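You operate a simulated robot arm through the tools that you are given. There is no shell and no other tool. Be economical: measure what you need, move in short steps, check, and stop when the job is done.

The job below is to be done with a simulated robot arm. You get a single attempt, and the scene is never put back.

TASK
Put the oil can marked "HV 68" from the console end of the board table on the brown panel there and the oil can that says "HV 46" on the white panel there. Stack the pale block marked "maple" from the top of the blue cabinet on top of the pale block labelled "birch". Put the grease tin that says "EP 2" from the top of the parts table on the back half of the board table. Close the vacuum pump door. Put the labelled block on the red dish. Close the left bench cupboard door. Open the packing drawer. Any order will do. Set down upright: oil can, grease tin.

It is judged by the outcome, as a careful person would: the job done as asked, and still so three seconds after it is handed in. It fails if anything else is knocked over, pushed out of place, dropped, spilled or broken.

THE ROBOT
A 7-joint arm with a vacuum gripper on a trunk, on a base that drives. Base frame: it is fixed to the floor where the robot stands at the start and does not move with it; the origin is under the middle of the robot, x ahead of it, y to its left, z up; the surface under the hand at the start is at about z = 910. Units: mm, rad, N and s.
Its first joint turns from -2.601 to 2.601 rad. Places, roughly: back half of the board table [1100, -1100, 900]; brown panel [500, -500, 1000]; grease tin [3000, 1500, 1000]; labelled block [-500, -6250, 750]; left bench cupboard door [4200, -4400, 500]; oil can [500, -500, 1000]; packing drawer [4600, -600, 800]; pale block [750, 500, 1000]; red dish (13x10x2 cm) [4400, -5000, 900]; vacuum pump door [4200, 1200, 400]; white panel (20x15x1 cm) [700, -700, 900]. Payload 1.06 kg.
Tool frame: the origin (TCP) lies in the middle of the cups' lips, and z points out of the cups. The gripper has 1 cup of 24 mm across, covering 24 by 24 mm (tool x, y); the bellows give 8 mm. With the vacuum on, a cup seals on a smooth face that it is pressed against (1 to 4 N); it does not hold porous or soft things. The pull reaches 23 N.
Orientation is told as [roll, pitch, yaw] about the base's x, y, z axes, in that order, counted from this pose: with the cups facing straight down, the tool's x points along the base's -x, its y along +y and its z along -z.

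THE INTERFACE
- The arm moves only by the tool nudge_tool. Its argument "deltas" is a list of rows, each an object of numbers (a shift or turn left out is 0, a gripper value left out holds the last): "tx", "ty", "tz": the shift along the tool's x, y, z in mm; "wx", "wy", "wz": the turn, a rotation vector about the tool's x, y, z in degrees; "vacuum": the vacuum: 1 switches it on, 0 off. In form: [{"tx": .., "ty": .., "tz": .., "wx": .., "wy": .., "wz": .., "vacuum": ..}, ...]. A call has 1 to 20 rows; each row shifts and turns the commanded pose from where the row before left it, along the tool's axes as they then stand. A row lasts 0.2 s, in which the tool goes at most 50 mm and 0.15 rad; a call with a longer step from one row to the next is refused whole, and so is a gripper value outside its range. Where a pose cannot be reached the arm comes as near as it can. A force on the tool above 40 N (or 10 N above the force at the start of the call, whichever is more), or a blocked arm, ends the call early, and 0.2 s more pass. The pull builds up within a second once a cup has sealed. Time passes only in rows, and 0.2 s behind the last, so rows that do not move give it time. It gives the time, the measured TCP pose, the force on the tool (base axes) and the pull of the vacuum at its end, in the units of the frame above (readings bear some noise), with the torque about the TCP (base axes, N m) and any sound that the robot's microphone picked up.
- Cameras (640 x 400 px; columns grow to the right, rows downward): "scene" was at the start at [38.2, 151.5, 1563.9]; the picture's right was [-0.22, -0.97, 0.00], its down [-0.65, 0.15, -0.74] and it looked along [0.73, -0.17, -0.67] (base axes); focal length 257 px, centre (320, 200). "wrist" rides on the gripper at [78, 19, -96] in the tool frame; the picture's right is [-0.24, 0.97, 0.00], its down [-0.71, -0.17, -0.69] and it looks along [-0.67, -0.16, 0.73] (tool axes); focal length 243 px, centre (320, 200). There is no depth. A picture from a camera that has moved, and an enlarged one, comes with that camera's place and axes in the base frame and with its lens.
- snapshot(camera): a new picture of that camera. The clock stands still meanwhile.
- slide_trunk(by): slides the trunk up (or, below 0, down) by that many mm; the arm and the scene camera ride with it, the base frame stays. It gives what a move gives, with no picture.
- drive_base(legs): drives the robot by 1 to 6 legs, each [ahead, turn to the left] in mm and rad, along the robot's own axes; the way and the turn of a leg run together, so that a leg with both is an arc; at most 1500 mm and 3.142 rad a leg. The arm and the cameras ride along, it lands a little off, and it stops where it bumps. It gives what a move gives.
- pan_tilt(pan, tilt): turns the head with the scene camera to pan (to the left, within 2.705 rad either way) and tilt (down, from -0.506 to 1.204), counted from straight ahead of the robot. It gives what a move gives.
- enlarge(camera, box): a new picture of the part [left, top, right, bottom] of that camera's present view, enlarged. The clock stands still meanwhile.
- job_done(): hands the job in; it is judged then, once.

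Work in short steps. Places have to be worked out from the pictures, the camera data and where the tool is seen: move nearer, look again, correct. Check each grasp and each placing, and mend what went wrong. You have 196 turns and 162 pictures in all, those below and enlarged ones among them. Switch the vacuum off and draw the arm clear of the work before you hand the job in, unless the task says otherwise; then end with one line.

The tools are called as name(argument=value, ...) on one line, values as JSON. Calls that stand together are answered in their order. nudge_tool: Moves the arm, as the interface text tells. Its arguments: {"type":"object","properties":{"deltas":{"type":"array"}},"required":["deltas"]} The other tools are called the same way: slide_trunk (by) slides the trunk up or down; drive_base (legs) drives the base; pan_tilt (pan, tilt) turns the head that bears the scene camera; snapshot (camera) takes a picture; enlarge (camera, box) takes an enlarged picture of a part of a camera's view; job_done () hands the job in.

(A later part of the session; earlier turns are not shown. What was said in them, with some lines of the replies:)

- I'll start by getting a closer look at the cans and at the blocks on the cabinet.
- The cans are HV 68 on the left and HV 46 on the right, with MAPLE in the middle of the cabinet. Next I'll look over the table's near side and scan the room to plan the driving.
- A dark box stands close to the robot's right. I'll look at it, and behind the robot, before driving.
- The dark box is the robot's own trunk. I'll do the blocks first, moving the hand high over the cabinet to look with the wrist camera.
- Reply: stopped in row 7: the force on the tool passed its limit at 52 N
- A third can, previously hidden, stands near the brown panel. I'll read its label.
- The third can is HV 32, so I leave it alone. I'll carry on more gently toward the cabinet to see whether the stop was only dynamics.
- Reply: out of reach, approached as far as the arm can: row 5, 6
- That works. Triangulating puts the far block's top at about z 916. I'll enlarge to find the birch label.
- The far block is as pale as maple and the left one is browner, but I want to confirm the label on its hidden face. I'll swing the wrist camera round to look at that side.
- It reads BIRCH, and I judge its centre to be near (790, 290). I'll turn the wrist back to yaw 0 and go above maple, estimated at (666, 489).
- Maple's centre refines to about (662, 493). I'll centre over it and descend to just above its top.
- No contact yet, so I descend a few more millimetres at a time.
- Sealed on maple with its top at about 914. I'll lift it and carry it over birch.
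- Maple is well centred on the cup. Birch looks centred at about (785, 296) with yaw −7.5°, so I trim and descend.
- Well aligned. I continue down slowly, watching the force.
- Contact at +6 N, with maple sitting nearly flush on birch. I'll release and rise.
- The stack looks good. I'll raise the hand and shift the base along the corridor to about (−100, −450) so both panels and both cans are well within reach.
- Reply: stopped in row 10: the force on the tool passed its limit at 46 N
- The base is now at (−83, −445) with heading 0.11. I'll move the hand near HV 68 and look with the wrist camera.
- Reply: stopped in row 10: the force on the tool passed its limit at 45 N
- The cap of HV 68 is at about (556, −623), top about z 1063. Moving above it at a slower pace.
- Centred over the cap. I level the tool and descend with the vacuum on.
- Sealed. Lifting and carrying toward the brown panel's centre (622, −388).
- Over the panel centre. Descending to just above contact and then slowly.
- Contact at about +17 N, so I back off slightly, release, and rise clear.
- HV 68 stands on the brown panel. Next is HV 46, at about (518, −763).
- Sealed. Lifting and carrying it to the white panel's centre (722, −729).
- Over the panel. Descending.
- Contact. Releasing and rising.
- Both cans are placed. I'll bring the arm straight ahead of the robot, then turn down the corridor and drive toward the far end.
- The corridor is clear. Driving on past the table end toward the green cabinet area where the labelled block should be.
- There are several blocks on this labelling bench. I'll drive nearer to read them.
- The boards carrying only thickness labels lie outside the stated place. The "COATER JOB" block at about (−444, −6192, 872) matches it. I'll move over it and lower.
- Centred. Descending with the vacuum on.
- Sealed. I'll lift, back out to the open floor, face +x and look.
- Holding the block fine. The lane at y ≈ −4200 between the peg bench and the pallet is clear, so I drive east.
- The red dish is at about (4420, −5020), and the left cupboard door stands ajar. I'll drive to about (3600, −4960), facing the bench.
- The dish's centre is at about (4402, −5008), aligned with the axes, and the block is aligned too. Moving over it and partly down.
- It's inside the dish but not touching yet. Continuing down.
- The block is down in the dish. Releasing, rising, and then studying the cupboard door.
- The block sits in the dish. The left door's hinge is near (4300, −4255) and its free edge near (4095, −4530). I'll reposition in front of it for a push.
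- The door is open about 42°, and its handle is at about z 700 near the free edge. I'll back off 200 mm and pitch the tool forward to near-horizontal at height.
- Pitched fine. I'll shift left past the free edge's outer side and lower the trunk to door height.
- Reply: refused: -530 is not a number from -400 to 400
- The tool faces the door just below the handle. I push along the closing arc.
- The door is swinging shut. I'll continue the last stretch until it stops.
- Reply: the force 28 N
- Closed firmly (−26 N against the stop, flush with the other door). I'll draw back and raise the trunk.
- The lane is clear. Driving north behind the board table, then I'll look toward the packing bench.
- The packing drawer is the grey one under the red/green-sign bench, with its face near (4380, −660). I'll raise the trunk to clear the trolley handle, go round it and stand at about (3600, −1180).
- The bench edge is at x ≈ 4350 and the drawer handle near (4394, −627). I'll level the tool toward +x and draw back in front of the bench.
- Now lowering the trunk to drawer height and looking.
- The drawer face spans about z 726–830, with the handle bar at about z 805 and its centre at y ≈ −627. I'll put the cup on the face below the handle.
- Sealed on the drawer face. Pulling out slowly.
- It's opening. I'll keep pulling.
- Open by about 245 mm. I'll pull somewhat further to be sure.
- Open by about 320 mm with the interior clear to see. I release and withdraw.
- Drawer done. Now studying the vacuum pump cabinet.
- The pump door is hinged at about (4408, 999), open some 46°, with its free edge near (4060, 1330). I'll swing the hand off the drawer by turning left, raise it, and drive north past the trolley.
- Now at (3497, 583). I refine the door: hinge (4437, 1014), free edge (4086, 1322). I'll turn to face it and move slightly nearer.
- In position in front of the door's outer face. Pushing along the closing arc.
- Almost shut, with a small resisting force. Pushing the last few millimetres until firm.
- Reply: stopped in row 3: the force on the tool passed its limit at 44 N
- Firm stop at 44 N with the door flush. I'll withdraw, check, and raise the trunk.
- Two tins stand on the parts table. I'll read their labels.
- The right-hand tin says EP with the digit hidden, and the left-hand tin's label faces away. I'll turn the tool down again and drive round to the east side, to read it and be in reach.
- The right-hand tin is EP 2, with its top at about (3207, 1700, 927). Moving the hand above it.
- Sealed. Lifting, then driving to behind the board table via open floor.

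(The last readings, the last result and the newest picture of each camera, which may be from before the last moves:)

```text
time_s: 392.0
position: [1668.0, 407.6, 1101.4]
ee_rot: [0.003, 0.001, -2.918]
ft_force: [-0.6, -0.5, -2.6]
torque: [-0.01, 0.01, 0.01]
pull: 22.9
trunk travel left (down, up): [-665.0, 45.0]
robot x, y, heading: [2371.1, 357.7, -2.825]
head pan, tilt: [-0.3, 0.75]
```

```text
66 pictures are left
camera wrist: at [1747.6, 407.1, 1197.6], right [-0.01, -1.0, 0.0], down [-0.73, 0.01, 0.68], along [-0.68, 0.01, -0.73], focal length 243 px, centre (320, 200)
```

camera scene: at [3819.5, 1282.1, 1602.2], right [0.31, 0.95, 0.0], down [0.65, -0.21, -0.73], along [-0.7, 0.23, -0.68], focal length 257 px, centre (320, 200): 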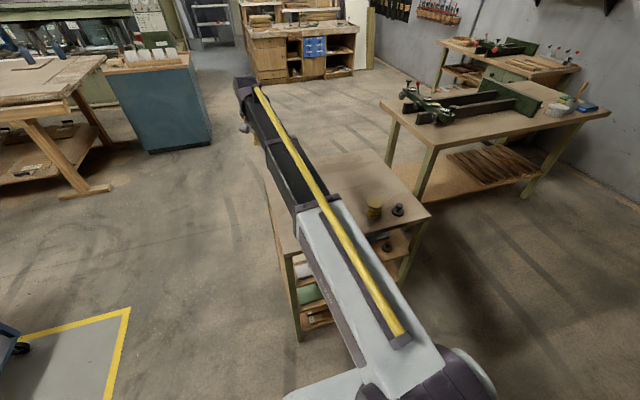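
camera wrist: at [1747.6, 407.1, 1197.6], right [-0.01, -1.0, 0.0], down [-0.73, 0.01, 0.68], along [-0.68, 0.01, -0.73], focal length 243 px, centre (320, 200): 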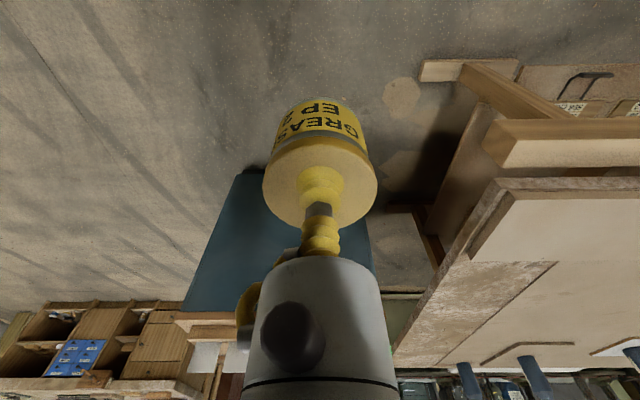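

Still held. Second half of the drive.

drive_base(legs=[[0, 0.974], [1413, 0], [0, -1.29]])

pan_tilt(pan=0.0, tilt=0.7)

snapshot(camera="scene")

snapshot(camera="wrist")

```text
time_s: 404.5
position: [1325.6, -717.8, 1101.2]
ee_rot: [0.001, 0.003, 3.074]
ft_force: [0.7, 0.1, -1.1]
torque: [-0.02, -0.02, 0.0]
pull: 23.1
trunk travel left (down, up): [-665.0, 45.0]
robot x, y, heading: [1984.4, -966.9, -3.115]
head pan, tilt: [-0.3, 0.75]
```

```text
time_s: 405.3
position: [1324.8, -717.6, 1101.5]
ee_rot: [0.002, 0.003, 3.072]
ft_force: [-1.2, 1.0, -1.4]
torque: [0.02, -0.02, 0.03]
pull: 22.8
trunk travel left (down, up): [-665.0, 45.0]
robot x, y, heading: [1986.5, -970.1, -3.118]
head pan, tilt: [0.0, 0.7]
```

```text
65 pictures are left
camera scene: at [1950.5, -1139.1, 1606.4], right [-0.02, 1.0, 0.0], down [0.64, 0.02, -0.76], along [-0.76, -0.02, -0.64], focal length 257 px, centre (320, 200)
```

scene: 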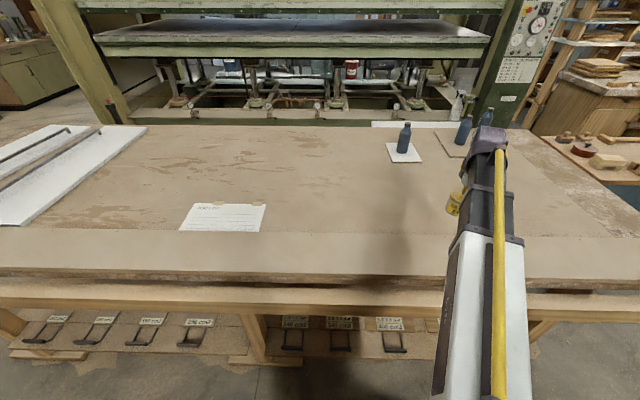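

```text
64 pictures are left
camera wrist: at [1402.4, -741.6, 1197.6], right [-0.3, -0.95, 0.0], down [-0.7, 0.22, 0.68], along [-0.65, 0.21, -0.73], focal length 243 px, centre (320, 200)
```

wrist: 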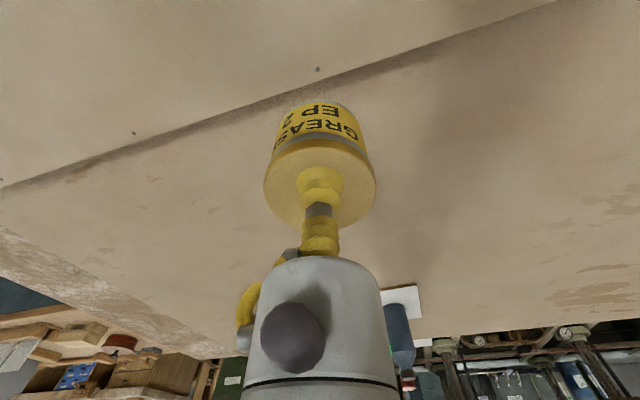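

The tin is still held. The surface runs x 404–1499 with a plank behind x ≈ 1320. I'll place it on the main surface at about (1150, −900), well inside the back half.

nudge_tool(deltas=[{"tx": -8, "ty": 10}, {"tx": -14, "ty": 17}, {"tx": -18, "ty": 21}, {"tx": -18, "ty": 21}, {"tx": -18, "ty": 21}, {"tx": -18, "ty": 21}, {"tx": -18, "ty": 21}, {"tx": -18, "ty": 21}, {"tx": -16, "ty": 19}, {"tx": -10, "ty": 14}, {"tx": -6, "ty": 8}, {"tz": 15}, {"tz": 25}, {"tz": 20}, {"tz": 10}, {}])

snapshot(camera="wrist")

snapshot(camera="scene")

```text
time_s: 408.7
position: [1152.7, -901.3, 1028.7]
ee_rot: [0.001, 0.002, 3.073]
ft_force: [1.0, -0.4, -1.7]
torque: [-0.01, 0.0, 0.01]
pull: 22.6
trunk travel left (down, up): [-665.0, 45.0]
robot x, y, heading: [1984.7, -969.5, -3.116]
head pan, tilt: [0.0, 0.7]
```

```text
63 pictures are left
camera wrist: at [1228.8, -924.3, 1126.3], right [-0.3, -0.95, 0.0], down [-0.7, 0.22, 0.68], along [-0.65, 0.21, -0.73], focal length 243 px, centre (320, 200)
```

wrist: 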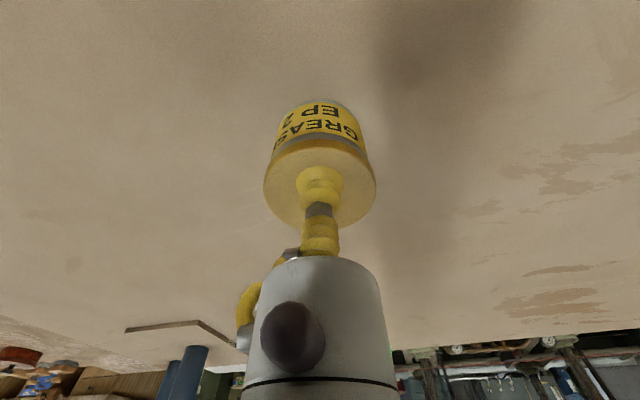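

```text
62 pictures are left
camera scene: at [1950.4, -1139.2, 1606.4], right [-0.02, 1.0, 0.0], down [0.64, 0.02, -0.76], along [-0.76, -0.02, -0.64], focal length 257 px, centre (320, 200)
```

scene: 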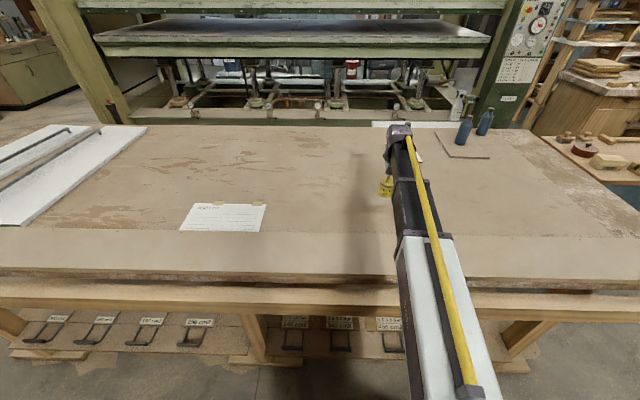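

nudge_tool(deltas=[{"tz": 10}, {"tz": 10}, {"tz": 6}, {"tz": 4}, {"tz": 3}, {}])

```text
time_s: 410.1
position: [1152.0, -900.6, 998.5]
ee_rot: [0.002, 0.003, 3.074]
ft_force: [0.1, 0.6, -1.4]
torque: [-0.05, -0.02, -0.04]
pull: 22.7
trunk travel left (down, up): [-665.0, 45.0]
robot x, y, heading: [1984.0, -969.8, -3.121]
head pan, tilt: [0.0, 0.7]
```

nudge_tool(deltas=[{"tz": 2}, {"tz": 2}, {"tz": 2}, {"tz": 2}, {}])

snapshot(camera="wrist")

```text
time_s: 411.3
position: [1150.7, -901.0, 990.8]
ee_rot: [0.003, 0.001, 3.075]
ft_force: [0.0, -0.1, -1.4]
torque: [0.01, 0.0, 0.02]
pull: 22.6
trunk travel left (down, up): [-665.0, 45.0]
robot x, y, heading: [1987.0, -968.4, -3.119]
head pan, tilt: [0.0, 0.7]
```

```text
61 pictures are left
camera wrist: at [1227.4, -925.0, 1087.1], right [-0.3, -0.95, 0.0], down [-0.7, 0.22, 0.68], along [-0.65, 0.21, -0.73], focal length 243 px, centre (320, 200)
```

wrist: 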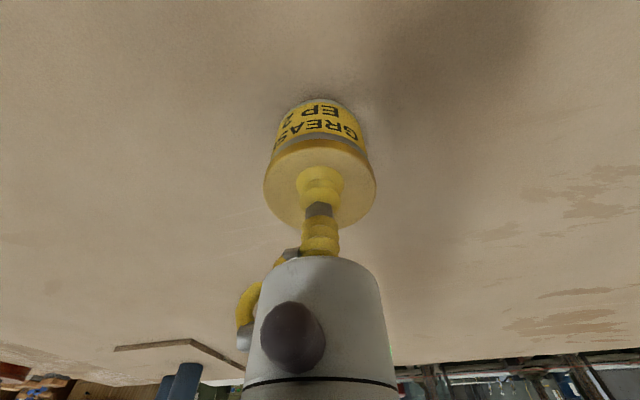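

nudge_tool(deltas=[{"tz": 2}, {"tz": 2}, {"tz": 2}, {"tz": 1.5}, {}])

```text
time_s: 412.5
position: [1150.6, -900.6, 982.7]
ee_rot: [0.002, 0.002, 3.073]
ft_force: [0.4, 0.1, -1.6]
torque: [-0.02, -0.01, -0.01]
pull: 22.6
trunk travel left (down, up): [-665.0, 45.0]
robot x, y, heading: [1989.7, -969.8, -3.115]
head pan, tilt: [0.0, 0.7]
```

nudge_tool(deltas=[{"tz": 1.5}, {"tz": 1.5}, {"tz": 1.5}, {"tz": 1.5}, {}])

```text
time_s: 413.7
position: [1151.5, -900.1, 976.6]
ee_rot: [0.001, 0.001, 3.074]
ft_force: [0.4, -0.1, -1.6]
torque: [0.02, -0.04, 0.01]
pull: 22.7
trunk travel left (down, up): [-665.0, 45.0]
robot x, y, heading: [1982.1, -967.3, -3.117]
head pan, tilt: [0.0, 0.7]
```

nudge_tool(deltas=[{"tz": 1.5}, {"tz": 1.5}, {"tz": 1.5}, {"tz": 1.5}, {}])

```text
time_s: 414.9
position: [1152.7, -900.7, 971.6]
ee_rot: [0.003, -0.001, 3.073]
ft_force: [-1.8, -1.3, 10.5]
torque: [0.02, 0.03, 0.03]
pull: 23.4
trunk travel left (down, up): [-665.0, 45.0]
robot x, y, heading: [1983.2, -971.3, -3.119]
head pan, tilt: [0.0, 0.7]
```

Contact at +10 N. Releasing and rising.

nudge_tool(deltas=[{"tz": -1}, {"vacuum": 0}, {}, {}, {}, {"tz": -2}, {"tz": -5}, {"tz": -12}, {"tz": -20}, {"tz": -25}, {"tz": -25}, {"tz": -25}, {"tx": 20}, {"tx": 25}, {"tx": 25}, {"tx": 20}, {}])

snapshot(camera="scene")

snapshot(camera="wrist")

pan_tilt(pan=-0.35, tilt=0.5)

enlarge(camera="scene", box=[200, 100, 480, 275])

```text
time_s: 418.5
position: [1242.2, -906.0, 1088.0]
ee_rot: [0.001, 0.002, 3.074]
ft_force: [-0.8, 0.0, 0.0]
torque: [-0.02, -0.01, -0.02]
pull: 0.2
trunk travel left (down, up): [-665.0, 45.0]
robot x, y, heading: [1984.1, -968.1, -3.114]
head pan, tilt: [0.0, 0.7]
```

```text
60 pictures are left
camera scene: at [1950.7, -1139.2, 1606.4], right [-0.02, 1.0, 0.0], down [0.64, 0.02, -0.76], along [-0.76, -0.02, -0.64], focal length 257 px, centre (320, 200)
```

scene: 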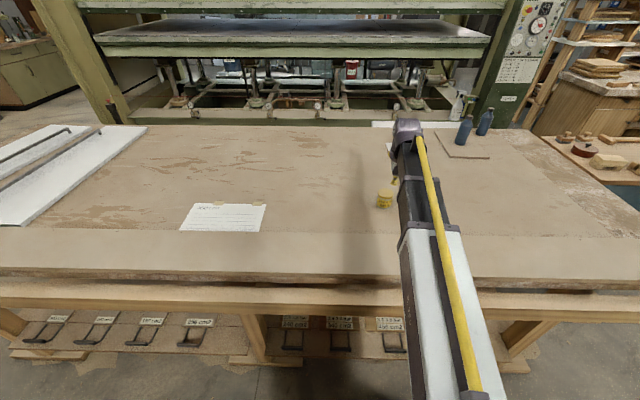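

```text
59 pictures are left
camera wrist: at [1317.7, -930.1, 1184.2], right [-0.3, -0.95, 0.0], down [-0.7, 0.22, 0.68], along [-0.65, 0.21, -0.73], focal length 243 px, centre (320, 200)
```

wrist: 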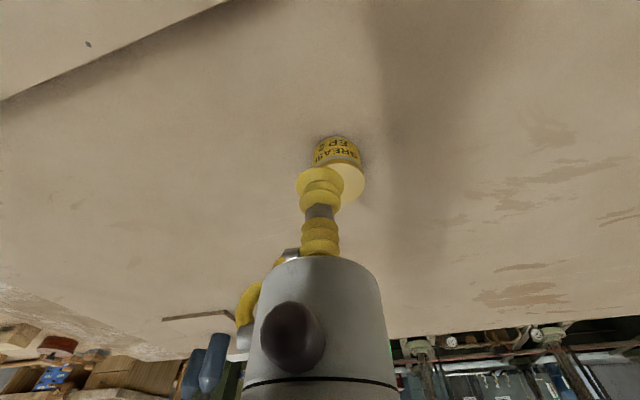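

```text
time_s: 419.3
position: [1240.9, -907.2, 1087.6]
ee_rot: [0.0, 0.002, 3.073]
ft_force: [0.3, 0.3, -0.9]
torque: [-0.02, 0.01, 0.03]
pull: 0.1
trunk travel left (down, up): [-665.0, 45.0]
robot x, y, heading: [1983.7, -966.2, -3.116]
head pan, tilt: [-0.351, 0.499]
```

```text
2.29 times, centred on (340, 188) of scene
camera zoom: at [1949.3, -1108.0, 1624.1], right [0.32, 0.95, 0.0], down [0.45, -0.15, -0.88], along [-0.83, 0.28, -0.48], focal length 588 px, centre (274, 229)
```

zoom: 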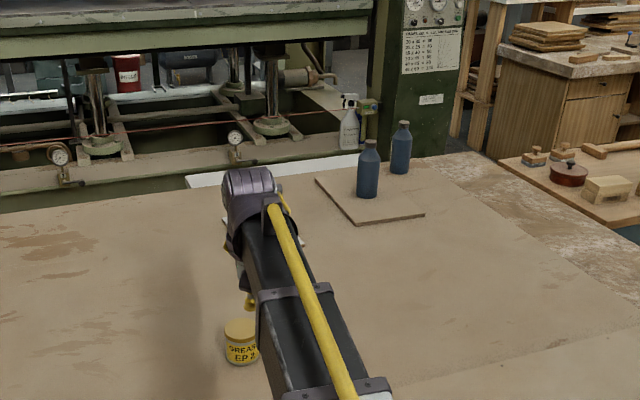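

Everything is in place: the EP 2 tin is upright on the back half, HV 68 is on the brown panel, and the maple/birch stack is intact. I'll back the robot off a little so the arm is clear, and check HV 46.

drive_base(legs=[[-300, 0]])

snapshot(camera="scene")

```text
time_s: 421.4
position: [1541.5, -902.0, 1088.0]
ee_rot: [0.001, 0.0, 3.079]
ft_force: [-0.4, -1.1, -0.1]
torque: [0.0, 0.0, 0.04]
pull: 0.1
trunk travel left (down, up): [-665.0, 45.0]
robot x, y, heading: [2285.1, -958.4, -3.111]
head pan, tilt: [-0.351, 0.499]
```

```text
57 pictures are left
camera scene: at [2250.9, -1100.0, 1624.2], right [0.32, 0.95, 0.0], down [0.45, -0.15, -0.88], along [-0.83, 0.28, -0.48], focal length 257 px, centre (320, 200)
```

scene: 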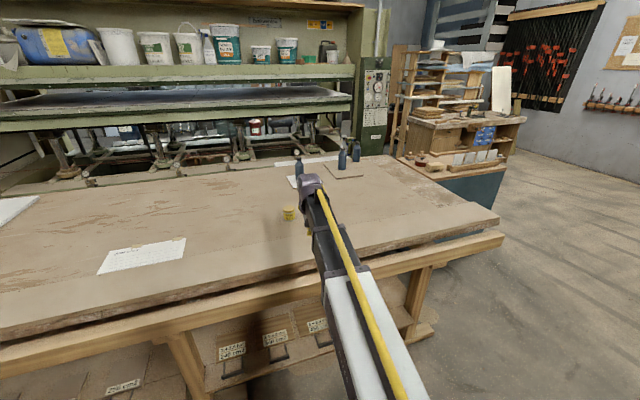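

HV 46 is upright on the white panel, the vacuum is off and the arm is clear. Handing in.

job_done()

```text
The job is handed in.
```

I finished every item and handed the job in: both oil cans, the maple/birch stack, the EP 2 grease tin, the labelled block, the vacuum pump and cupboard doors, and the packing drawer, which I left about 320 mm open. I took the "COATER JOB" block to be the labelled block; nearby boards carry thickness labels, but only it lay at the place you gave.
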